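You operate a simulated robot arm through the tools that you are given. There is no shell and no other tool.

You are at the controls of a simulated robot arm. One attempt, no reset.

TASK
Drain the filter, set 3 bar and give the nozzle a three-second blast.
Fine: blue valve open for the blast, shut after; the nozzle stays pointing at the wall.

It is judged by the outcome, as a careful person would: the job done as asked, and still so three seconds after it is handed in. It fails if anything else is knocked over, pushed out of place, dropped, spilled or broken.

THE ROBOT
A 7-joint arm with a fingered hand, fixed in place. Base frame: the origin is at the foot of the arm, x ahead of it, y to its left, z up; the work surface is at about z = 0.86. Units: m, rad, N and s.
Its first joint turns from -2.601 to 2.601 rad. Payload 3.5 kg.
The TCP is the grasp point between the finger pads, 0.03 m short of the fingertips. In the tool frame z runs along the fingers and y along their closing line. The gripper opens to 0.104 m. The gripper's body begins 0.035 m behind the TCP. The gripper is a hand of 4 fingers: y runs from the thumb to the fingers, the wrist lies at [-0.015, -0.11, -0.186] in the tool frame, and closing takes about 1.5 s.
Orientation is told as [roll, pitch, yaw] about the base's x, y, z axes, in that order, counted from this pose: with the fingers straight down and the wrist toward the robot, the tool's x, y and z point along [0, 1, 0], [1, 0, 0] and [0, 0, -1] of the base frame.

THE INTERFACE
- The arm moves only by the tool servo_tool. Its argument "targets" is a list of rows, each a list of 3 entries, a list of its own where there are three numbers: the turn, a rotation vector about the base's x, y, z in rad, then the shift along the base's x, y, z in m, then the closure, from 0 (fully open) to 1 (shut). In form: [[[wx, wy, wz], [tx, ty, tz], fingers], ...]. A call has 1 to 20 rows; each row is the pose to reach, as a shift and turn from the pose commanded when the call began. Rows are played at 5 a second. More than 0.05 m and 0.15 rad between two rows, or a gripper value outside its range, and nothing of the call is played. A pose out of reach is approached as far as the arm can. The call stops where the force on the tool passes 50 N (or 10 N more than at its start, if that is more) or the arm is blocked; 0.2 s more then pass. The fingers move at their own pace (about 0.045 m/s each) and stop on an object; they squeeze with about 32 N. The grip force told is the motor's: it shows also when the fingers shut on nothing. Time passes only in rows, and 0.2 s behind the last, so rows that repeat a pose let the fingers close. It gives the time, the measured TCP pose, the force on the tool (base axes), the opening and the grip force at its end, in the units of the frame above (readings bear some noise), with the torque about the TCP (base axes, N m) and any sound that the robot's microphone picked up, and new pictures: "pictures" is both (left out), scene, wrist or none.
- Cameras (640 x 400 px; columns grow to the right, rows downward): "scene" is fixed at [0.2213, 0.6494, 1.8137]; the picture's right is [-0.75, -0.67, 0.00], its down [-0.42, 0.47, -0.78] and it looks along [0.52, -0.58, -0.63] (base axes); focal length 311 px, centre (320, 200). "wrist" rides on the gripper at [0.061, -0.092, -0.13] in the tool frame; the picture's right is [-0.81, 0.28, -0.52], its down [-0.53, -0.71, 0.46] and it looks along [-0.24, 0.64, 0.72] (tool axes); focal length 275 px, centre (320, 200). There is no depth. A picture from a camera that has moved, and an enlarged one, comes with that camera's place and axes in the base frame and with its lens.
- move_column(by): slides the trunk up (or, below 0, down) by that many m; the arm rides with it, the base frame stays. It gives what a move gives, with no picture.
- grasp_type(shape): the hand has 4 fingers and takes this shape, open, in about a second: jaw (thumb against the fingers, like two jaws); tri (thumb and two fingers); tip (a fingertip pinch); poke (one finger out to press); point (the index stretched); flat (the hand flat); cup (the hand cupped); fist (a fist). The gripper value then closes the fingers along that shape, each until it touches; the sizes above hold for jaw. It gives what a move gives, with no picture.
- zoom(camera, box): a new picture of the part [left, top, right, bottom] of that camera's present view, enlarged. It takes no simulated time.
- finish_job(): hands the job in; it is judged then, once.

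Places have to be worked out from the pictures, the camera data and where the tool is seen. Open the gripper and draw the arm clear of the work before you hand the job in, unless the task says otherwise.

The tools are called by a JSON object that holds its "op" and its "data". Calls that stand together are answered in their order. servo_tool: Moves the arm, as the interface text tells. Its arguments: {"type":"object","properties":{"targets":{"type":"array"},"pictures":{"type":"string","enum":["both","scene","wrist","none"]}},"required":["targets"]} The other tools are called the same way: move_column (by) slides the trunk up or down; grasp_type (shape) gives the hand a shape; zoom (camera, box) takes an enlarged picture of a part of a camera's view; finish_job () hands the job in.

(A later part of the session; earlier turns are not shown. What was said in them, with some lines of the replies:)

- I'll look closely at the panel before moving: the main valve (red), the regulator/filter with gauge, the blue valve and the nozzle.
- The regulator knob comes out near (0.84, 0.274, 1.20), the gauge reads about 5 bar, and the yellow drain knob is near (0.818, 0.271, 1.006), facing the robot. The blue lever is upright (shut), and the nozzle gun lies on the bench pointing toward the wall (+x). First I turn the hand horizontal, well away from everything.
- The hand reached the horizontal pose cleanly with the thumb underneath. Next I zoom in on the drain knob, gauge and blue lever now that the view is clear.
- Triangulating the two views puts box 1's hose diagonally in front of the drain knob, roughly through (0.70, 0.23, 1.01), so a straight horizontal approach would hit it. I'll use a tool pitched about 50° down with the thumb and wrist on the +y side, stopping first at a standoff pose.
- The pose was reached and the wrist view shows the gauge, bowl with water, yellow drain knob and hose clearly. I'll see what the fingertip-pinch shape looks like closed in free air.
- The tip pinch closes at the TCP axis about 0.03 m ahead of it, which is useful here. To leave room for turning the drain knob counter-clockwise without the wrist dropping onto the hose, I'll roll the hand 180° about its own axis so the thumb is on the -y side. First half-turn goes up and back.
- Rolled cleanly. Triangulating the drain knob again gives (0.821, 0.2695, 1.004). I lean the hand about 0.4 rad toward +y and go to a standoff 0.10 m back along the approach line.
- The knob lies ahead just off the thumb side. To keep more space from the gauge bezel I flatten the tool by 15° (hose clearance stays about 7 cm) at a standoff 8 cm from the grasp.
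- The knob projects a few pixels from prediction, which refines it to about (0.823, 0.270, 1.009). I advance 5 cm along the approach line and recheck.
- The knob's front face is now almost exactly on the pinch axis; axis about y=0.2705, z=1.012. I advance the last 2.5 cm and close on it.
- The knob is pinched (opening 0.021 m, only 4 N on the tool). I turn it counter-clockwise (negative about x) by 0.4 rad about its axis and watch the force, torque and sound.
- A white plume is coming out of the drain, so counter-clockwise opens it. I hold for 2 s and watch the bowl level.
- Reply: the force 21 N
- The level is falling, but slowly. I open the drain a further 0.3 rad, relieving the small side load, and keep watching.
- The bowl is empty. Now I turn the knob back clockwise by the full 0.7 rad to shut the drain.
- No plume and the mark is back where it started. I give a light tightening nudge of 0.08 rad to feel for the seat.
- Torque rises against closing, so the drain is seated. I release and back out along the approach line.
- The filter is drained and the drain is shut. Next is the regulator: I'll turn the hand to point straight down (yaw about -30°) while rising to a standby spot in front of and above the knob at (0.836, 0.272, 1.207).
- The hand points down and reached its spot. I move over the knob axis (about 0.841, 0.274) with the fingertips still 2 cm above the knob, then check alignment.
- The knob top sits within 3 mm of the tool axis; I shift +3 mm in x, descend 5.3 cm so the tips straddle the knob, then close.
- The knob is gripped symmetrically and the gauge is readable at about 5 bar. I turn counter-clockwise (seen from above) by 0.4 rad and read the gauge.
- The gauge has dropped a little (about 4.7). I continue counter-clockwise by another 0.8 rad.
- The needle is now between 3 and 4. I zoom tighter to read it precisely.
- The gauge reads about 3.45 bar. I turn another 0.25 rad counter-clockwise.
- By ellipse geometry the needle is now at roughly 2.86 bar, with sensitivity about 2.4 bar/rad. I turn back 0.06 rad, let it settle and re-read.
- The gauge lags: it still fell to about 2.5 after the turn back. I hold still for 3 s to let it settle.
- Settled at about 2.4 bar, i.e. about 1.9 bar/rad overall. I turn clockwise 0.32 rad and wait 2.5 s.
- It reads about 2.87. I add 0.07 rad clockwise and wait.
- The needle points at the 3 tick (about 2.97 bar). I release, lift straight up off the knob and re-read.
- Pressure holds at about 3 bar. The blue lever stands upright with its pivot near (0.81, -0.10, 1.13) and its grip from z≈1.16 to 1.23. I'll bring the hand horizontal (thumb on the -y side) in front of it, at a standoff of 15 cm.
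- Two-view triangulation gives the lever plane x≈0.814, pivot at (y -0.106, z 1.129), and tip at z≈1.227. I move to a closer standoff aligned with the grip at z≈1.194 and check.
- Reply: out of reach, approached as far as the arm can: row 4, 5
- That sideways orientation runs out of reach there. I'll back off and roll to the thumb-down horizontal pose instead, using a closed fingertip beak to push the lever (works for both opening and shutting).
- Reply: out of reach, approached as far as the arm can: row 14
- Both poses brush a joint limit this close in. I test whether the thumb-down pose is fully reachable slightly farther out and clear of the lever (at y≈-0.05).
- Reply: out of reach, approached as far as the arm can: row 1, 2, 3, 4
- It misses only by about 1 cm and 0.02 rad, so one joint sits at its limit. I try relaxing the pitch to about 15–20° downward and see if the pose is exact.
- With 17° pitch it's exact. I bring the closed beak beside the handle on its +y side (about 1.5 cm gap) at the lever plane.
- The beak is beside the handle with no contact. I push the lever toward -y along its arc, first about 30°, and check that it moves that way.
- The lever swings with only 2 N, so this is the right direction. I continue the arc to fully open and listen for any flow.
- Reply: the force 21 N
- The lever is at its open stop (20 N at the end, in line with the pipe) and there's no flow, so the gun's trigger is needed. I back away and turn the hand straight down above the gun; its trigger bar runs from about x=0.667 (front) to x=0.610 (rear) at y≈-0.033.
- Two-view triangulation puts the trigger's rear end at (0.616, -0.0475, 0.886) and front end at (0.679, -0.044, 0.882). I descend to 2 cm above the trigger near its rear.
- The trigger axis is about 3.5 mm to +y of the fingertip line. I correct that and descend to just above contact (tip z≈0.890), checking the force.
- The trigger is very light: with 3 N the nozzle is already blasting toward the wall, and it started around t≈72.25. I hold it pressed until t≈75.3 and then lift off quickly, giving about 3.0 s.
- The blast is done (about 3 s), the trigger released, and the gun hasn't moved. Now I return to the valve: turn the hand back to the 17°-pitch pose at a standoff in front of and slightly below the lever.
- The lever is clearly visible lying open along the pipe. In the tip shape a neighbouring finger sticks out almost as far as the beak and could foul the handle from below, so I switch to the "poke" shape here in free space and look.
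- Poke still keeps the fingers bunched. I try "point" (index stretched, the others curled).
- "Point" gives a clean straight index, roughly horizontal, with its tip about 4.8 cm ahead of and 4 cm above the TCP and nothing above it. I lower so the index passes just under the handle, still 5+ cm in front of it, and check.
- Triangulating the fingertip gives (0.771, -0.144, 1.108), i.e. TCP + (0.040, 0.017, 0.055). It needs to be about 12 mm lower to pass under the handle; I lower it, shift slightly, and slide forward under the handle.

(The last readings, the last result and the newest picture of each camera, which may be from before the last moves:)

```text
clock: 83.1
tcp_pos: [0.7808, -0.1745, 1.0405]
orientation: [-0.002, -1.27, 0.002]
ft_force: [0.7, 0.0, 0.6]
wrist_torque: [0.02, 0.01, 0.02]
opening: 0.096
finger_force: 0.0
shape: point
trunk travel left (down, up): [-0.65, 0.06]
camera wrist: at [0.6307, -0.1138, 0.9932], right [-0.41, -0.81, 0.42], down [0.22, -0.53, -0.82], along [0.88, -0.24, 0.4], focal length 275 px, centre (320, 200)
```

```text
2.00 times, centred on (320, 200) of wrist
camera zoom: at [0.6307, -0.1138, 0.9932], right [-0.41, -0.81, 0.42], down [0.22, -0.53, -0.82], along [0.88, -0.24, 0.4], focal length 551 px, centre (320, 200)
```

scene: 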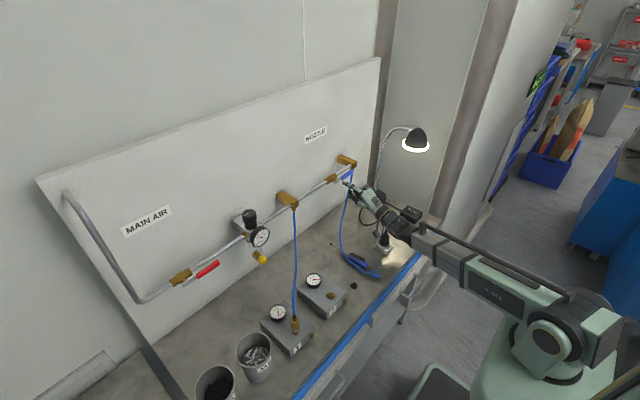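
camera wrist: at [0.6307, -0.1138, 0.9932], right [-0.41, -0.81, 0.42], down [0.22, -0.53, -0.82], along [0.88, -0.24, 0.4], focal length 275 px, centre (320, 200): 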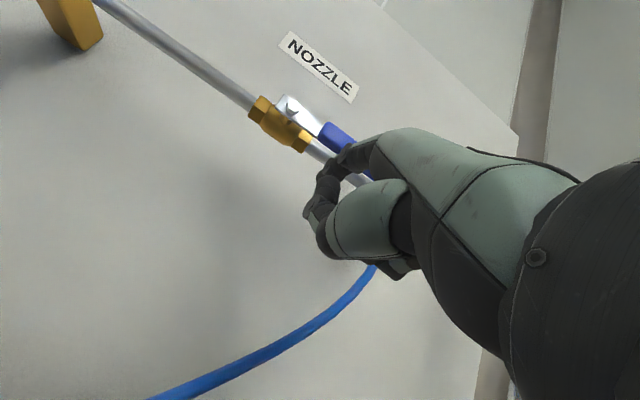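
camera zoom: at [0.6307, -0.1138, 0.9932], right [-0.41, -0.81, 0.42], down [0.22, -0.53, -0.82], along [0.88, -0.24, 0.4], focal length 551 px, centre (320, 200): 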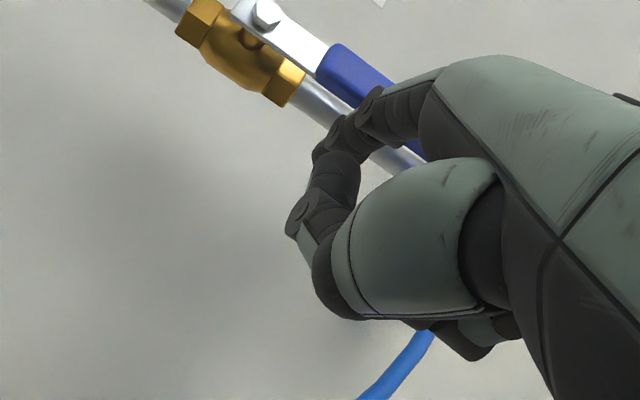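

The fingertip is right under the handle at (0.821, -0.156, 1.095), touching nothing. I push up along the arc about 45° first and check.

{"op": "servo_tool", "data": {"targets": [[[0, 0, 0], [0.003, 0, 0.008], 0], [[0, 0, 0], [0.003, 0, 0.015], 0], [[0, 0, 0], [0.003, -0.0018, 0.022], 0], [[0, 0, 0], [0.003, -0.0032, 0.0286], 0], [[0, 0, 0], [0.003, -0.0032, 0.0356], 0], [[0, 0, 0], [0.003, -0.0028, 0.0425], 0], [[0, 0, 0], [0.003, -0.001, 0.0493], 0], [[0, 0, 0], [0.003, 0.0012, 0.0559], 0]]}}

{"op": "zoom", "data": {"camera": "scene", "box": [310, 140, 380, 210]}}

{"op": "zoom", "data": {"camera": "wrist", "box": [220, 100, 420, 300]}}

```text
clock: 84.9
tcp_pos: [0.7854, -0.1728, 1.0972]
orientation: [-0.003, -1.269, -0.001]
ft_force: [-1.2, -1.2, -1.6]
wrist_torque: [0.0, -0.05, 0.02]
opening: 0.0958
finger_force: 0.1
shape: point
trunk travel left (down, up): [-0.65, 0.06]
camera wrist: at [0.6341, -0.1119, 1.0489], right [-0.41, -0.81, 0.42], down [0.22, -0.53, -0.82], along [0.88, -0.24, 0.4], focal length 275 px, centre (320, 200)
```

scene: 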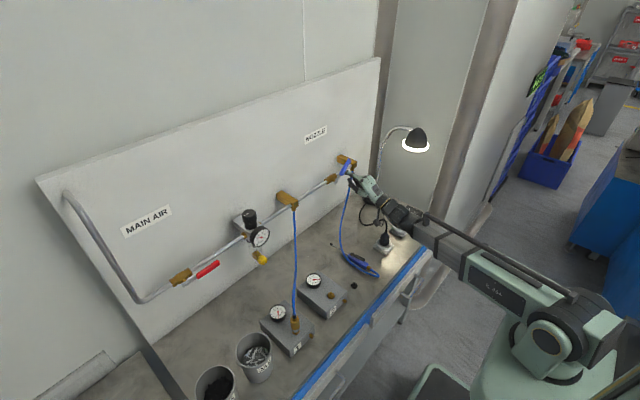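
wrist: 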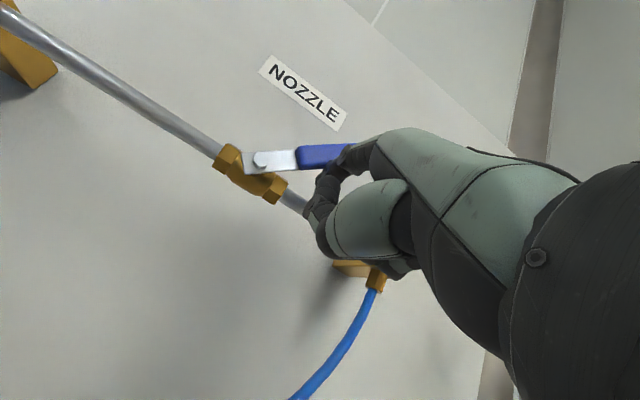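

```text
5.71 times, centred on (345, 175) of scene
camera zoom: at [0.2213, 0.6494, 1.8137], right [-0.75, -0.67, 0.0], down [-0.42, 0.47, -0.78], along [0.52, -0.58, -0.63], focal length 1779 px, centre (177, 343)
```

zoom: 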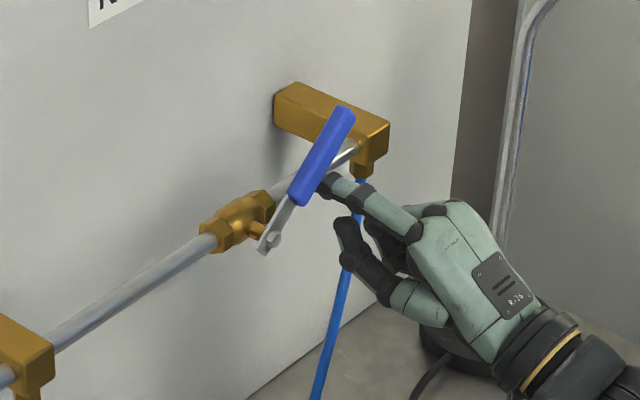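

```text
2.00 times, centred on (320, 200) of wrist
camera zoom: at [0.6341, -0.1119, 1.0489], right [-0.41, -0.81, 0.42], down [0.22, -0.53, -0.82], along [0.88, -0.24, 0.4], focal length 551 px, centre (320, 200)
```

zoom: 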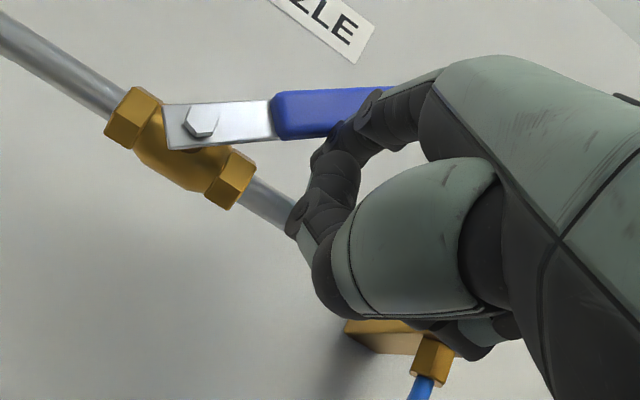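

The lever is rising smoothly with it, about 45° so far at under 3 N. I continue to the upright shut stop.

{"op": "servo_tool", "data": {"targets": [[[0, 0, 0], [0, 0.0035, 0.0062], 0], [[0, 0, 0], [0, 0.0073, 0.0119], 0], [[0, 0, 0], [0, 0.012, 0.0172], 0], [[0, 0, 0], [0, 0.0175, 0.0215], 0], [[0, 0, 0], [0, 0.0235, 0.0252], 0], [[0, 0, 0], [0, 0.0298, 0.0281], 0], [[0, 0, 0], [0, 0.0335, 0.0293], 0], [[0, 0, 0], [0, 0.037, 0.03], 0]]}}

{"op": "zoom", "data": {"camera": "scene", "box": [310, 140, 380, 210]}}

{"op": "zoom", "data": {"camera": "wrist", "box": [220, 100, 420, 300]}}

```text
clock: 86.7
tcp_pos: [0.7851, -0.1363, 1.127]
orientation: [-0.002, -1.27, 0.001]
ft_force: [-1.2, -3.9, -2.3]
wrist_torque: [0.13, -0.03, -0.1]
opening: 0.0962
finger_force: 0.0
shape: point
trunk travel left (down, up): [-0.65, 0.06]
camera wrist: at [0.6341, -0.0755, 1.0791], right [-0.41, -0.81, 0.42], down [0.22, -0.53, -0.82], along [0.88, -0.24, 0.4], focal length 275 px, centre (320, 200)
```

scene: 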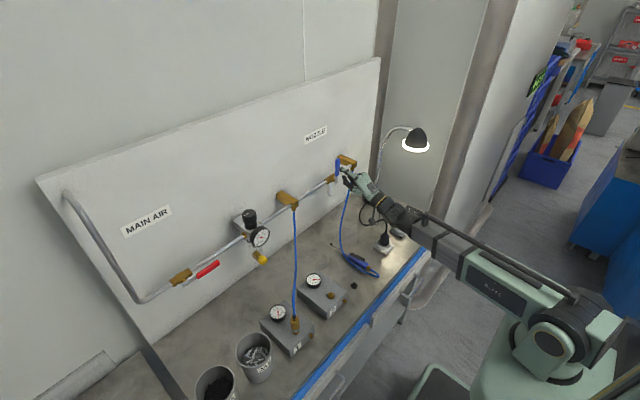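
wrist: 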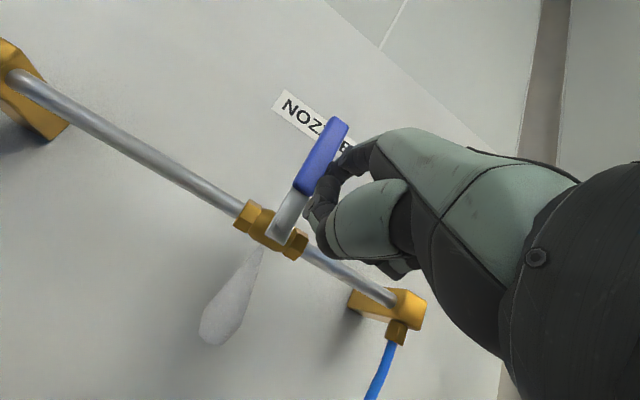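

```text
5.71 times, centred on (345, 175) of scene
camera zoom: at [0.2213, 0.6494, 1.8137], right [-0.75, -0.67, 0.0], down [-0.42, 0.47, -0.78], along [0.52, -0.58, -0.63], focal length 1779 px, centre (177, 343)
```

zoom: 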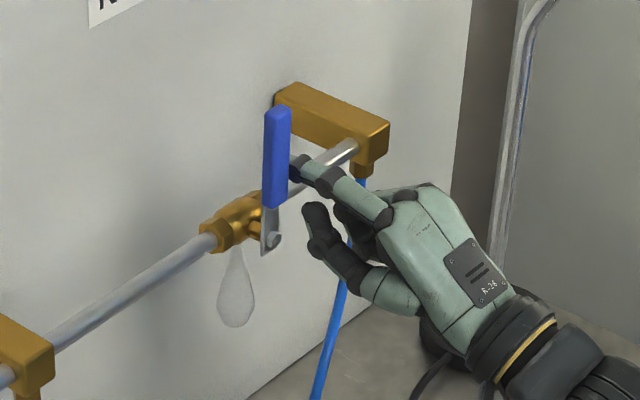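

```text
2.00 times, centred on (320, 200) of wrist
camera zoom: at [0.6341, -0.0755, 1.0791], right [-0.41, -0.81, 0.42], down [0.22, -0.53, -0.82], along [0.88, -0.24, 0.4], focal length 551 px, centre (320, 200)
```

zoom: 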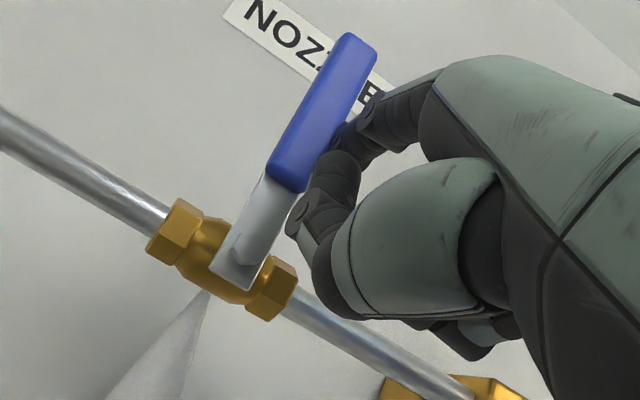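

The lever is upright again and the valve is venting the downstream hose through its exhaust. I nudge a bit further to be sure it's on its stop.

{"op": "servo_tool", "data": {"targets": [[[0, 0, 0], [0, 0.002, 0], 0], [[0, 0, 0], [0, 0.004, 0], 0], [[0, 0, 0], [0, 0.006, 0], 0]], "pictures": "scene"}}

{"op": "zoom", "data": {"camera": "scene", "box": [310, 140, 380, 210]}}

```text
clock: 87.5
tcp_pos: [0.7845, -0.1304, 1.1273]
orientation: [-0.001, -1.27, -0.001]
ft_force: [-1.9, -9.5, -2.0]
wrist_torque: [0.47, -0.11, -0.2]
opening: 0.096
finger_force: 0.1
shape: point
trunk travel left (down, up): [-0.65, 0.06]
```

scene: 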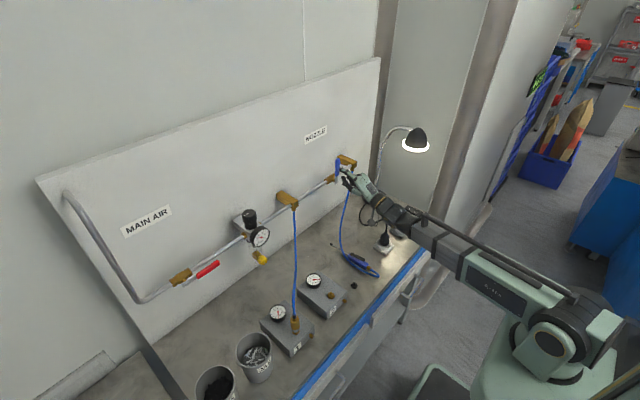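

```text
5.71 times, centred on (345, 175) of scene
camera zoom: at [0.2213, 0.6494, 1.8137], right [-0.75, -0.67, 0.0], down [-0.42, 0.47, -0.78], along [0.52, -0.58, -0.63], focal length 1779 px, centre (177, 343)
```

zoom: 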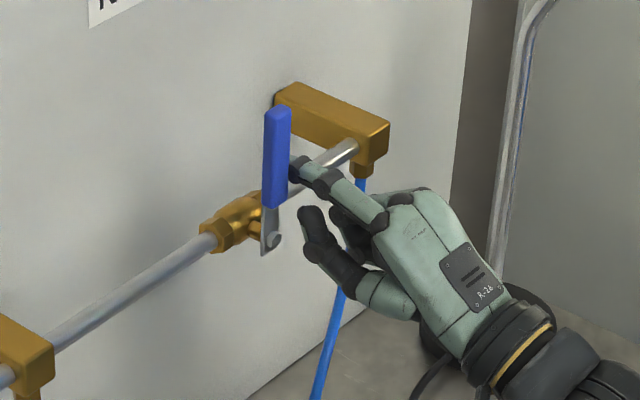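

Force builds with no more lever movement, so it's on the shut stop, and the venting has ended. I pull away from the handle and retreat clear, then check the gauge and scene.

{"op": "servo_tool", "data": {"targets": [[[0, 0, 0], [0, -0.014, 0], 0], [[0, 0, 0], [-0.03, -0.016, 0.005], 0], [[0, 0, 0], [-0.07, -0.01, 0.02], 0], [[0, 0, 0], [-0.1, 0, 0.05], 0], [[0, 0, 0], [-0.11, 0.02, 0.09], 0], [[0, 0.1, 0], [-0.12, 0.04, 0.13], 0], [[0, 0.24, 0], [-0.13, 0.06, 0.17], 0], [[0, 0.38, 0], [-0.14, 0.08, 0.2], 0], [[0, 0.52, 0], [-0.15, 0.1, 0.22], 0], [[0, 0.66, 0], [-0.16, 0.12, 0.24], 0], [[0, 0.8, 0], [-0.17, 0.12, 0.26], 0], [[0, 0.94, 0], [-0.18, 0.12, 0.28], 0]]}}

{"op": "zoom", "data": {"camera": "scene", "box": [256, 226, 272, 248]}}

{"op": "zoom", "data": {"camera": "scene", "box": [310, 140, 380, 210]}}

{"op": "zoom", "data": {"camera": "scene", "box": [310, 200, 400, 290]}}

{"op": "zoom", "data": {"camera": "scene", "box": [230, 200, 310, 290]}}

```text
clock: 90.1
tcp_pos: [0.6052, -0.0085, 1.4068]
orientation: [0.0, -0.329, -0.001]
ft_force: [1.0, -0.8, 1.0]
wrist_torque: [0.01, 0.0, 0.01]
opening: 0.096
finger_force: 0.0
shape: point
trunk travel left (down, up): [-0.65, 0.06]
camera wrist: at [0.4769, 0.0513, 1.5015], right [0.09, -0.81, 0.58], down [-0.53, -0.53, -0.66], along [0.84, -0.24, -0.48], focal length 275 px, centre (320, 200)
```

scene: 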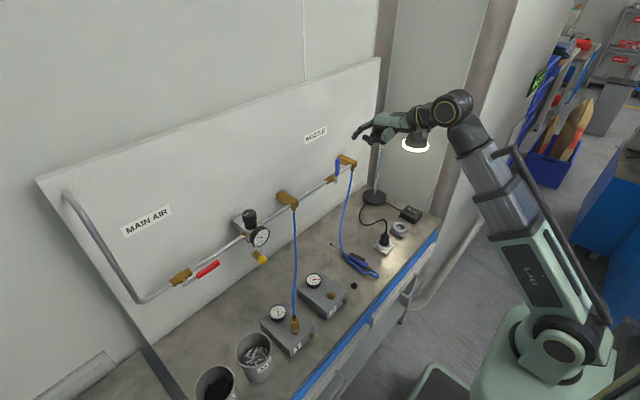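
wrist: 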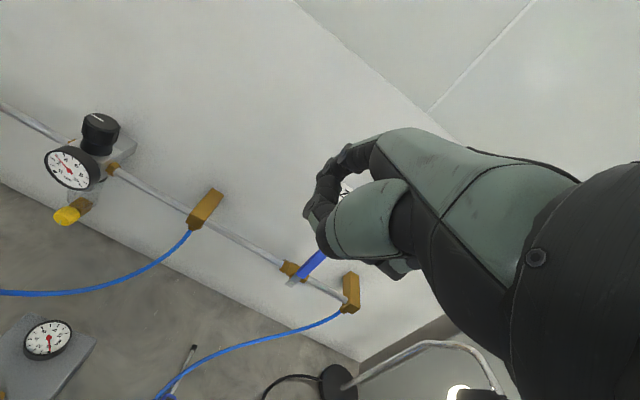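

```text
16.00 times, centred on (264, 237) of scene
camera zoom: at [0.2213, 0.6494, 1.8137], right [-0.75, -0.67, 0.0], down [-0.42, 0.47, -0.78], along [0.52, -0.58, -0.63], focal length 4980 px, centre (1216, -392)
```

zoom: 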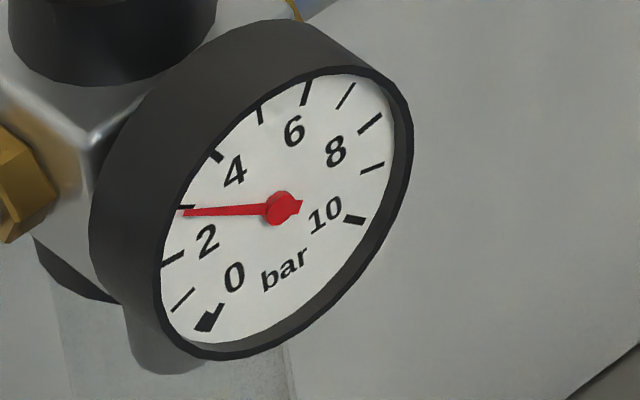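

```text
5.71 times, centred on (345, 175) of scene
camera zoom: at [0.2213, 0.6494, 1.8137], right [-0.75, -0.67, 0.0], down [-0.42, 0.47, -0.78], along [0.52, -0.58, -0.63], focal length 1779 px, centre (177, 343)
```

zoom: 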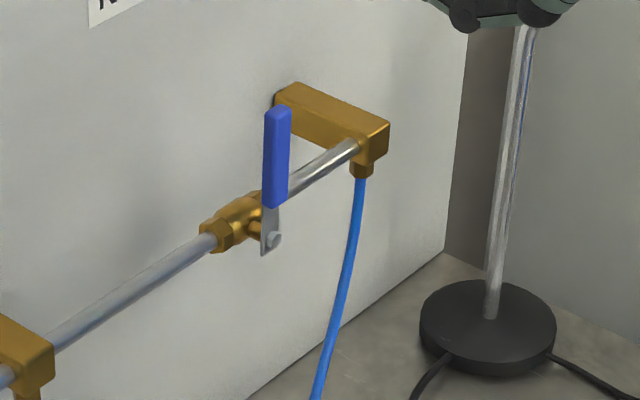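

```text
4.44 times, centred on (355, 245) of scene
camera zoom: at [0.2213, 0.6494, 1.8137], right [-0.75, -0.67, 0.0], down [-0.42, 0.47, -0.78], along [0.52, -0.58, -0.63], focal length 1384 px, centre (164, 0)
```

zoom: 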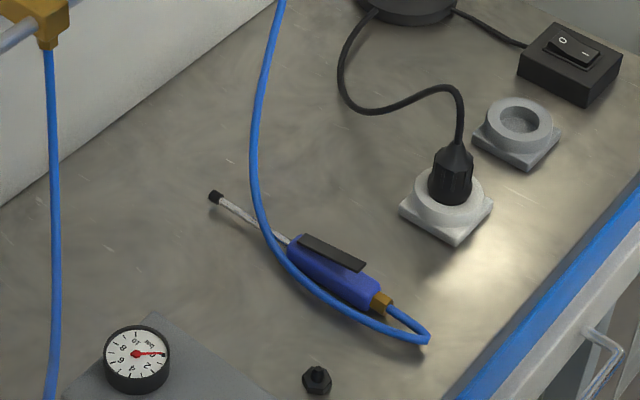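

```text
4.44 times, centred on (270, 245) of scene
camera zoom: at [0.2213, 0.6494, 1.8137], right [-0.75, -0.67, 0.0], down [-0.42, 0.47, -0.78], along [0.52, -0.58, -0.63], focal length 1384 px, centre (542, 0)
```

zoom: 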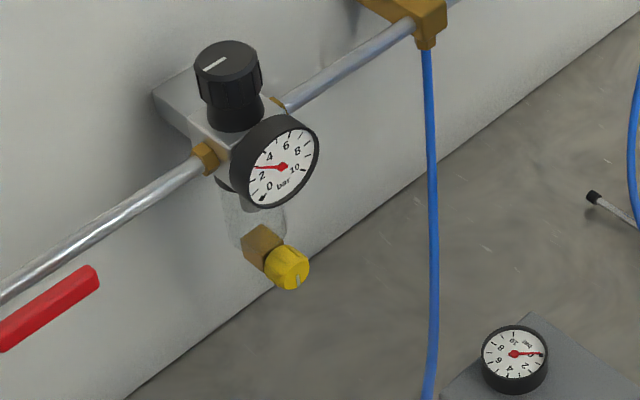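

Everything is in its end state: the bowl is empty with the drain shut, the gauge is on 3 bar, the blue lever is upright (shut), and the gun is undisturbed and pointing at the wall. I open the hand in its plain shape and confirm the arm is clear.

{"op": "grasp_type", "data": {"shape": "jaw"}}

{"op": "servo_tool", "data": {"targets": [[[0, 0, 0], [-0.01, 0.02, 0.02], 0], [[0, 0, 0], [-0.01, 0.04, 0.04], 0], [[0, 0, 0], [-0.01, 0.04, 0.04], 0]], "pictures": "scene"}}

```text
clock: 91.0
tcp_pos: [0.6064, -0.0091, 1.4055]
orientation: [0.0, -0.333, 0.0]
ft_force: [0.4, 0.1, 0.6]
wrist_torque: [0.0, -0.02, 0.0]
opening: 0.1039
finger_force: 0.1
shape: jaw
trunk travel left (down, up): [-0.65, 0.06]
```

```text
clock: 91.8
tcp_pos: [0.5949, 0.0316, 1.4458]
orientation: [-0.001, -0.33, 0.0]
ft_force: [-0.5, 0.2, 0.7]
wrist_torque: [-0.01, -0.01, 0.02]
opening: 0.1036
finger_force: 0.0
shape: jaw
trunk travel left (down, up): [-0.65, 0.06]
```

scene: 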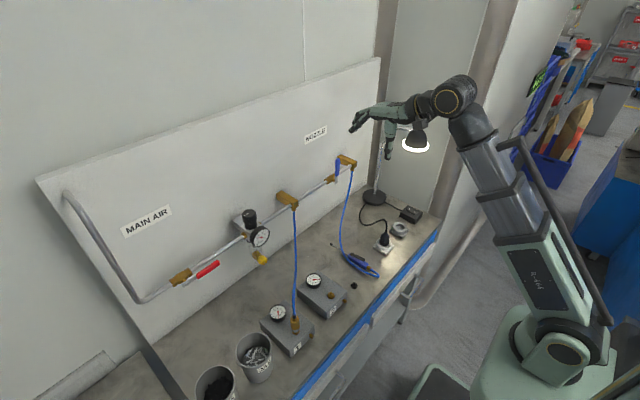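

The hand is open and the arm is clear of the bench; nothing else was disturbed. I hand the job in.

{"op": "finish_job", "data": {}}

```text
The job is handed in.
```

The filter is drained, the regulator is set to about 3 bar, and the nozzle got its blast of about three seconds. I've handed the job in.

- **Filter:** I opened the yellow drain until the bowl was empty, then turned it shut again.
- **Pressure:** the gauge reads about 2.97 bar, on the 3 mark as near as I can read it. It dipped to about 2.8 during the blast and came back.
- **Blast:** I opened the blue valve and pressed the gun's trigger for about three seconds. The exact start is my estimate, because air was already flowing when I first checked after touching the trigger. The gun stayed on the bench pointing at the wall.
- **Blue valve:** it is back upright against its shut stop. It vented the nozzle hose briefly as it closed.

Nothing else in the camera views had moved. The hand is open and the arm is clear of the bench.
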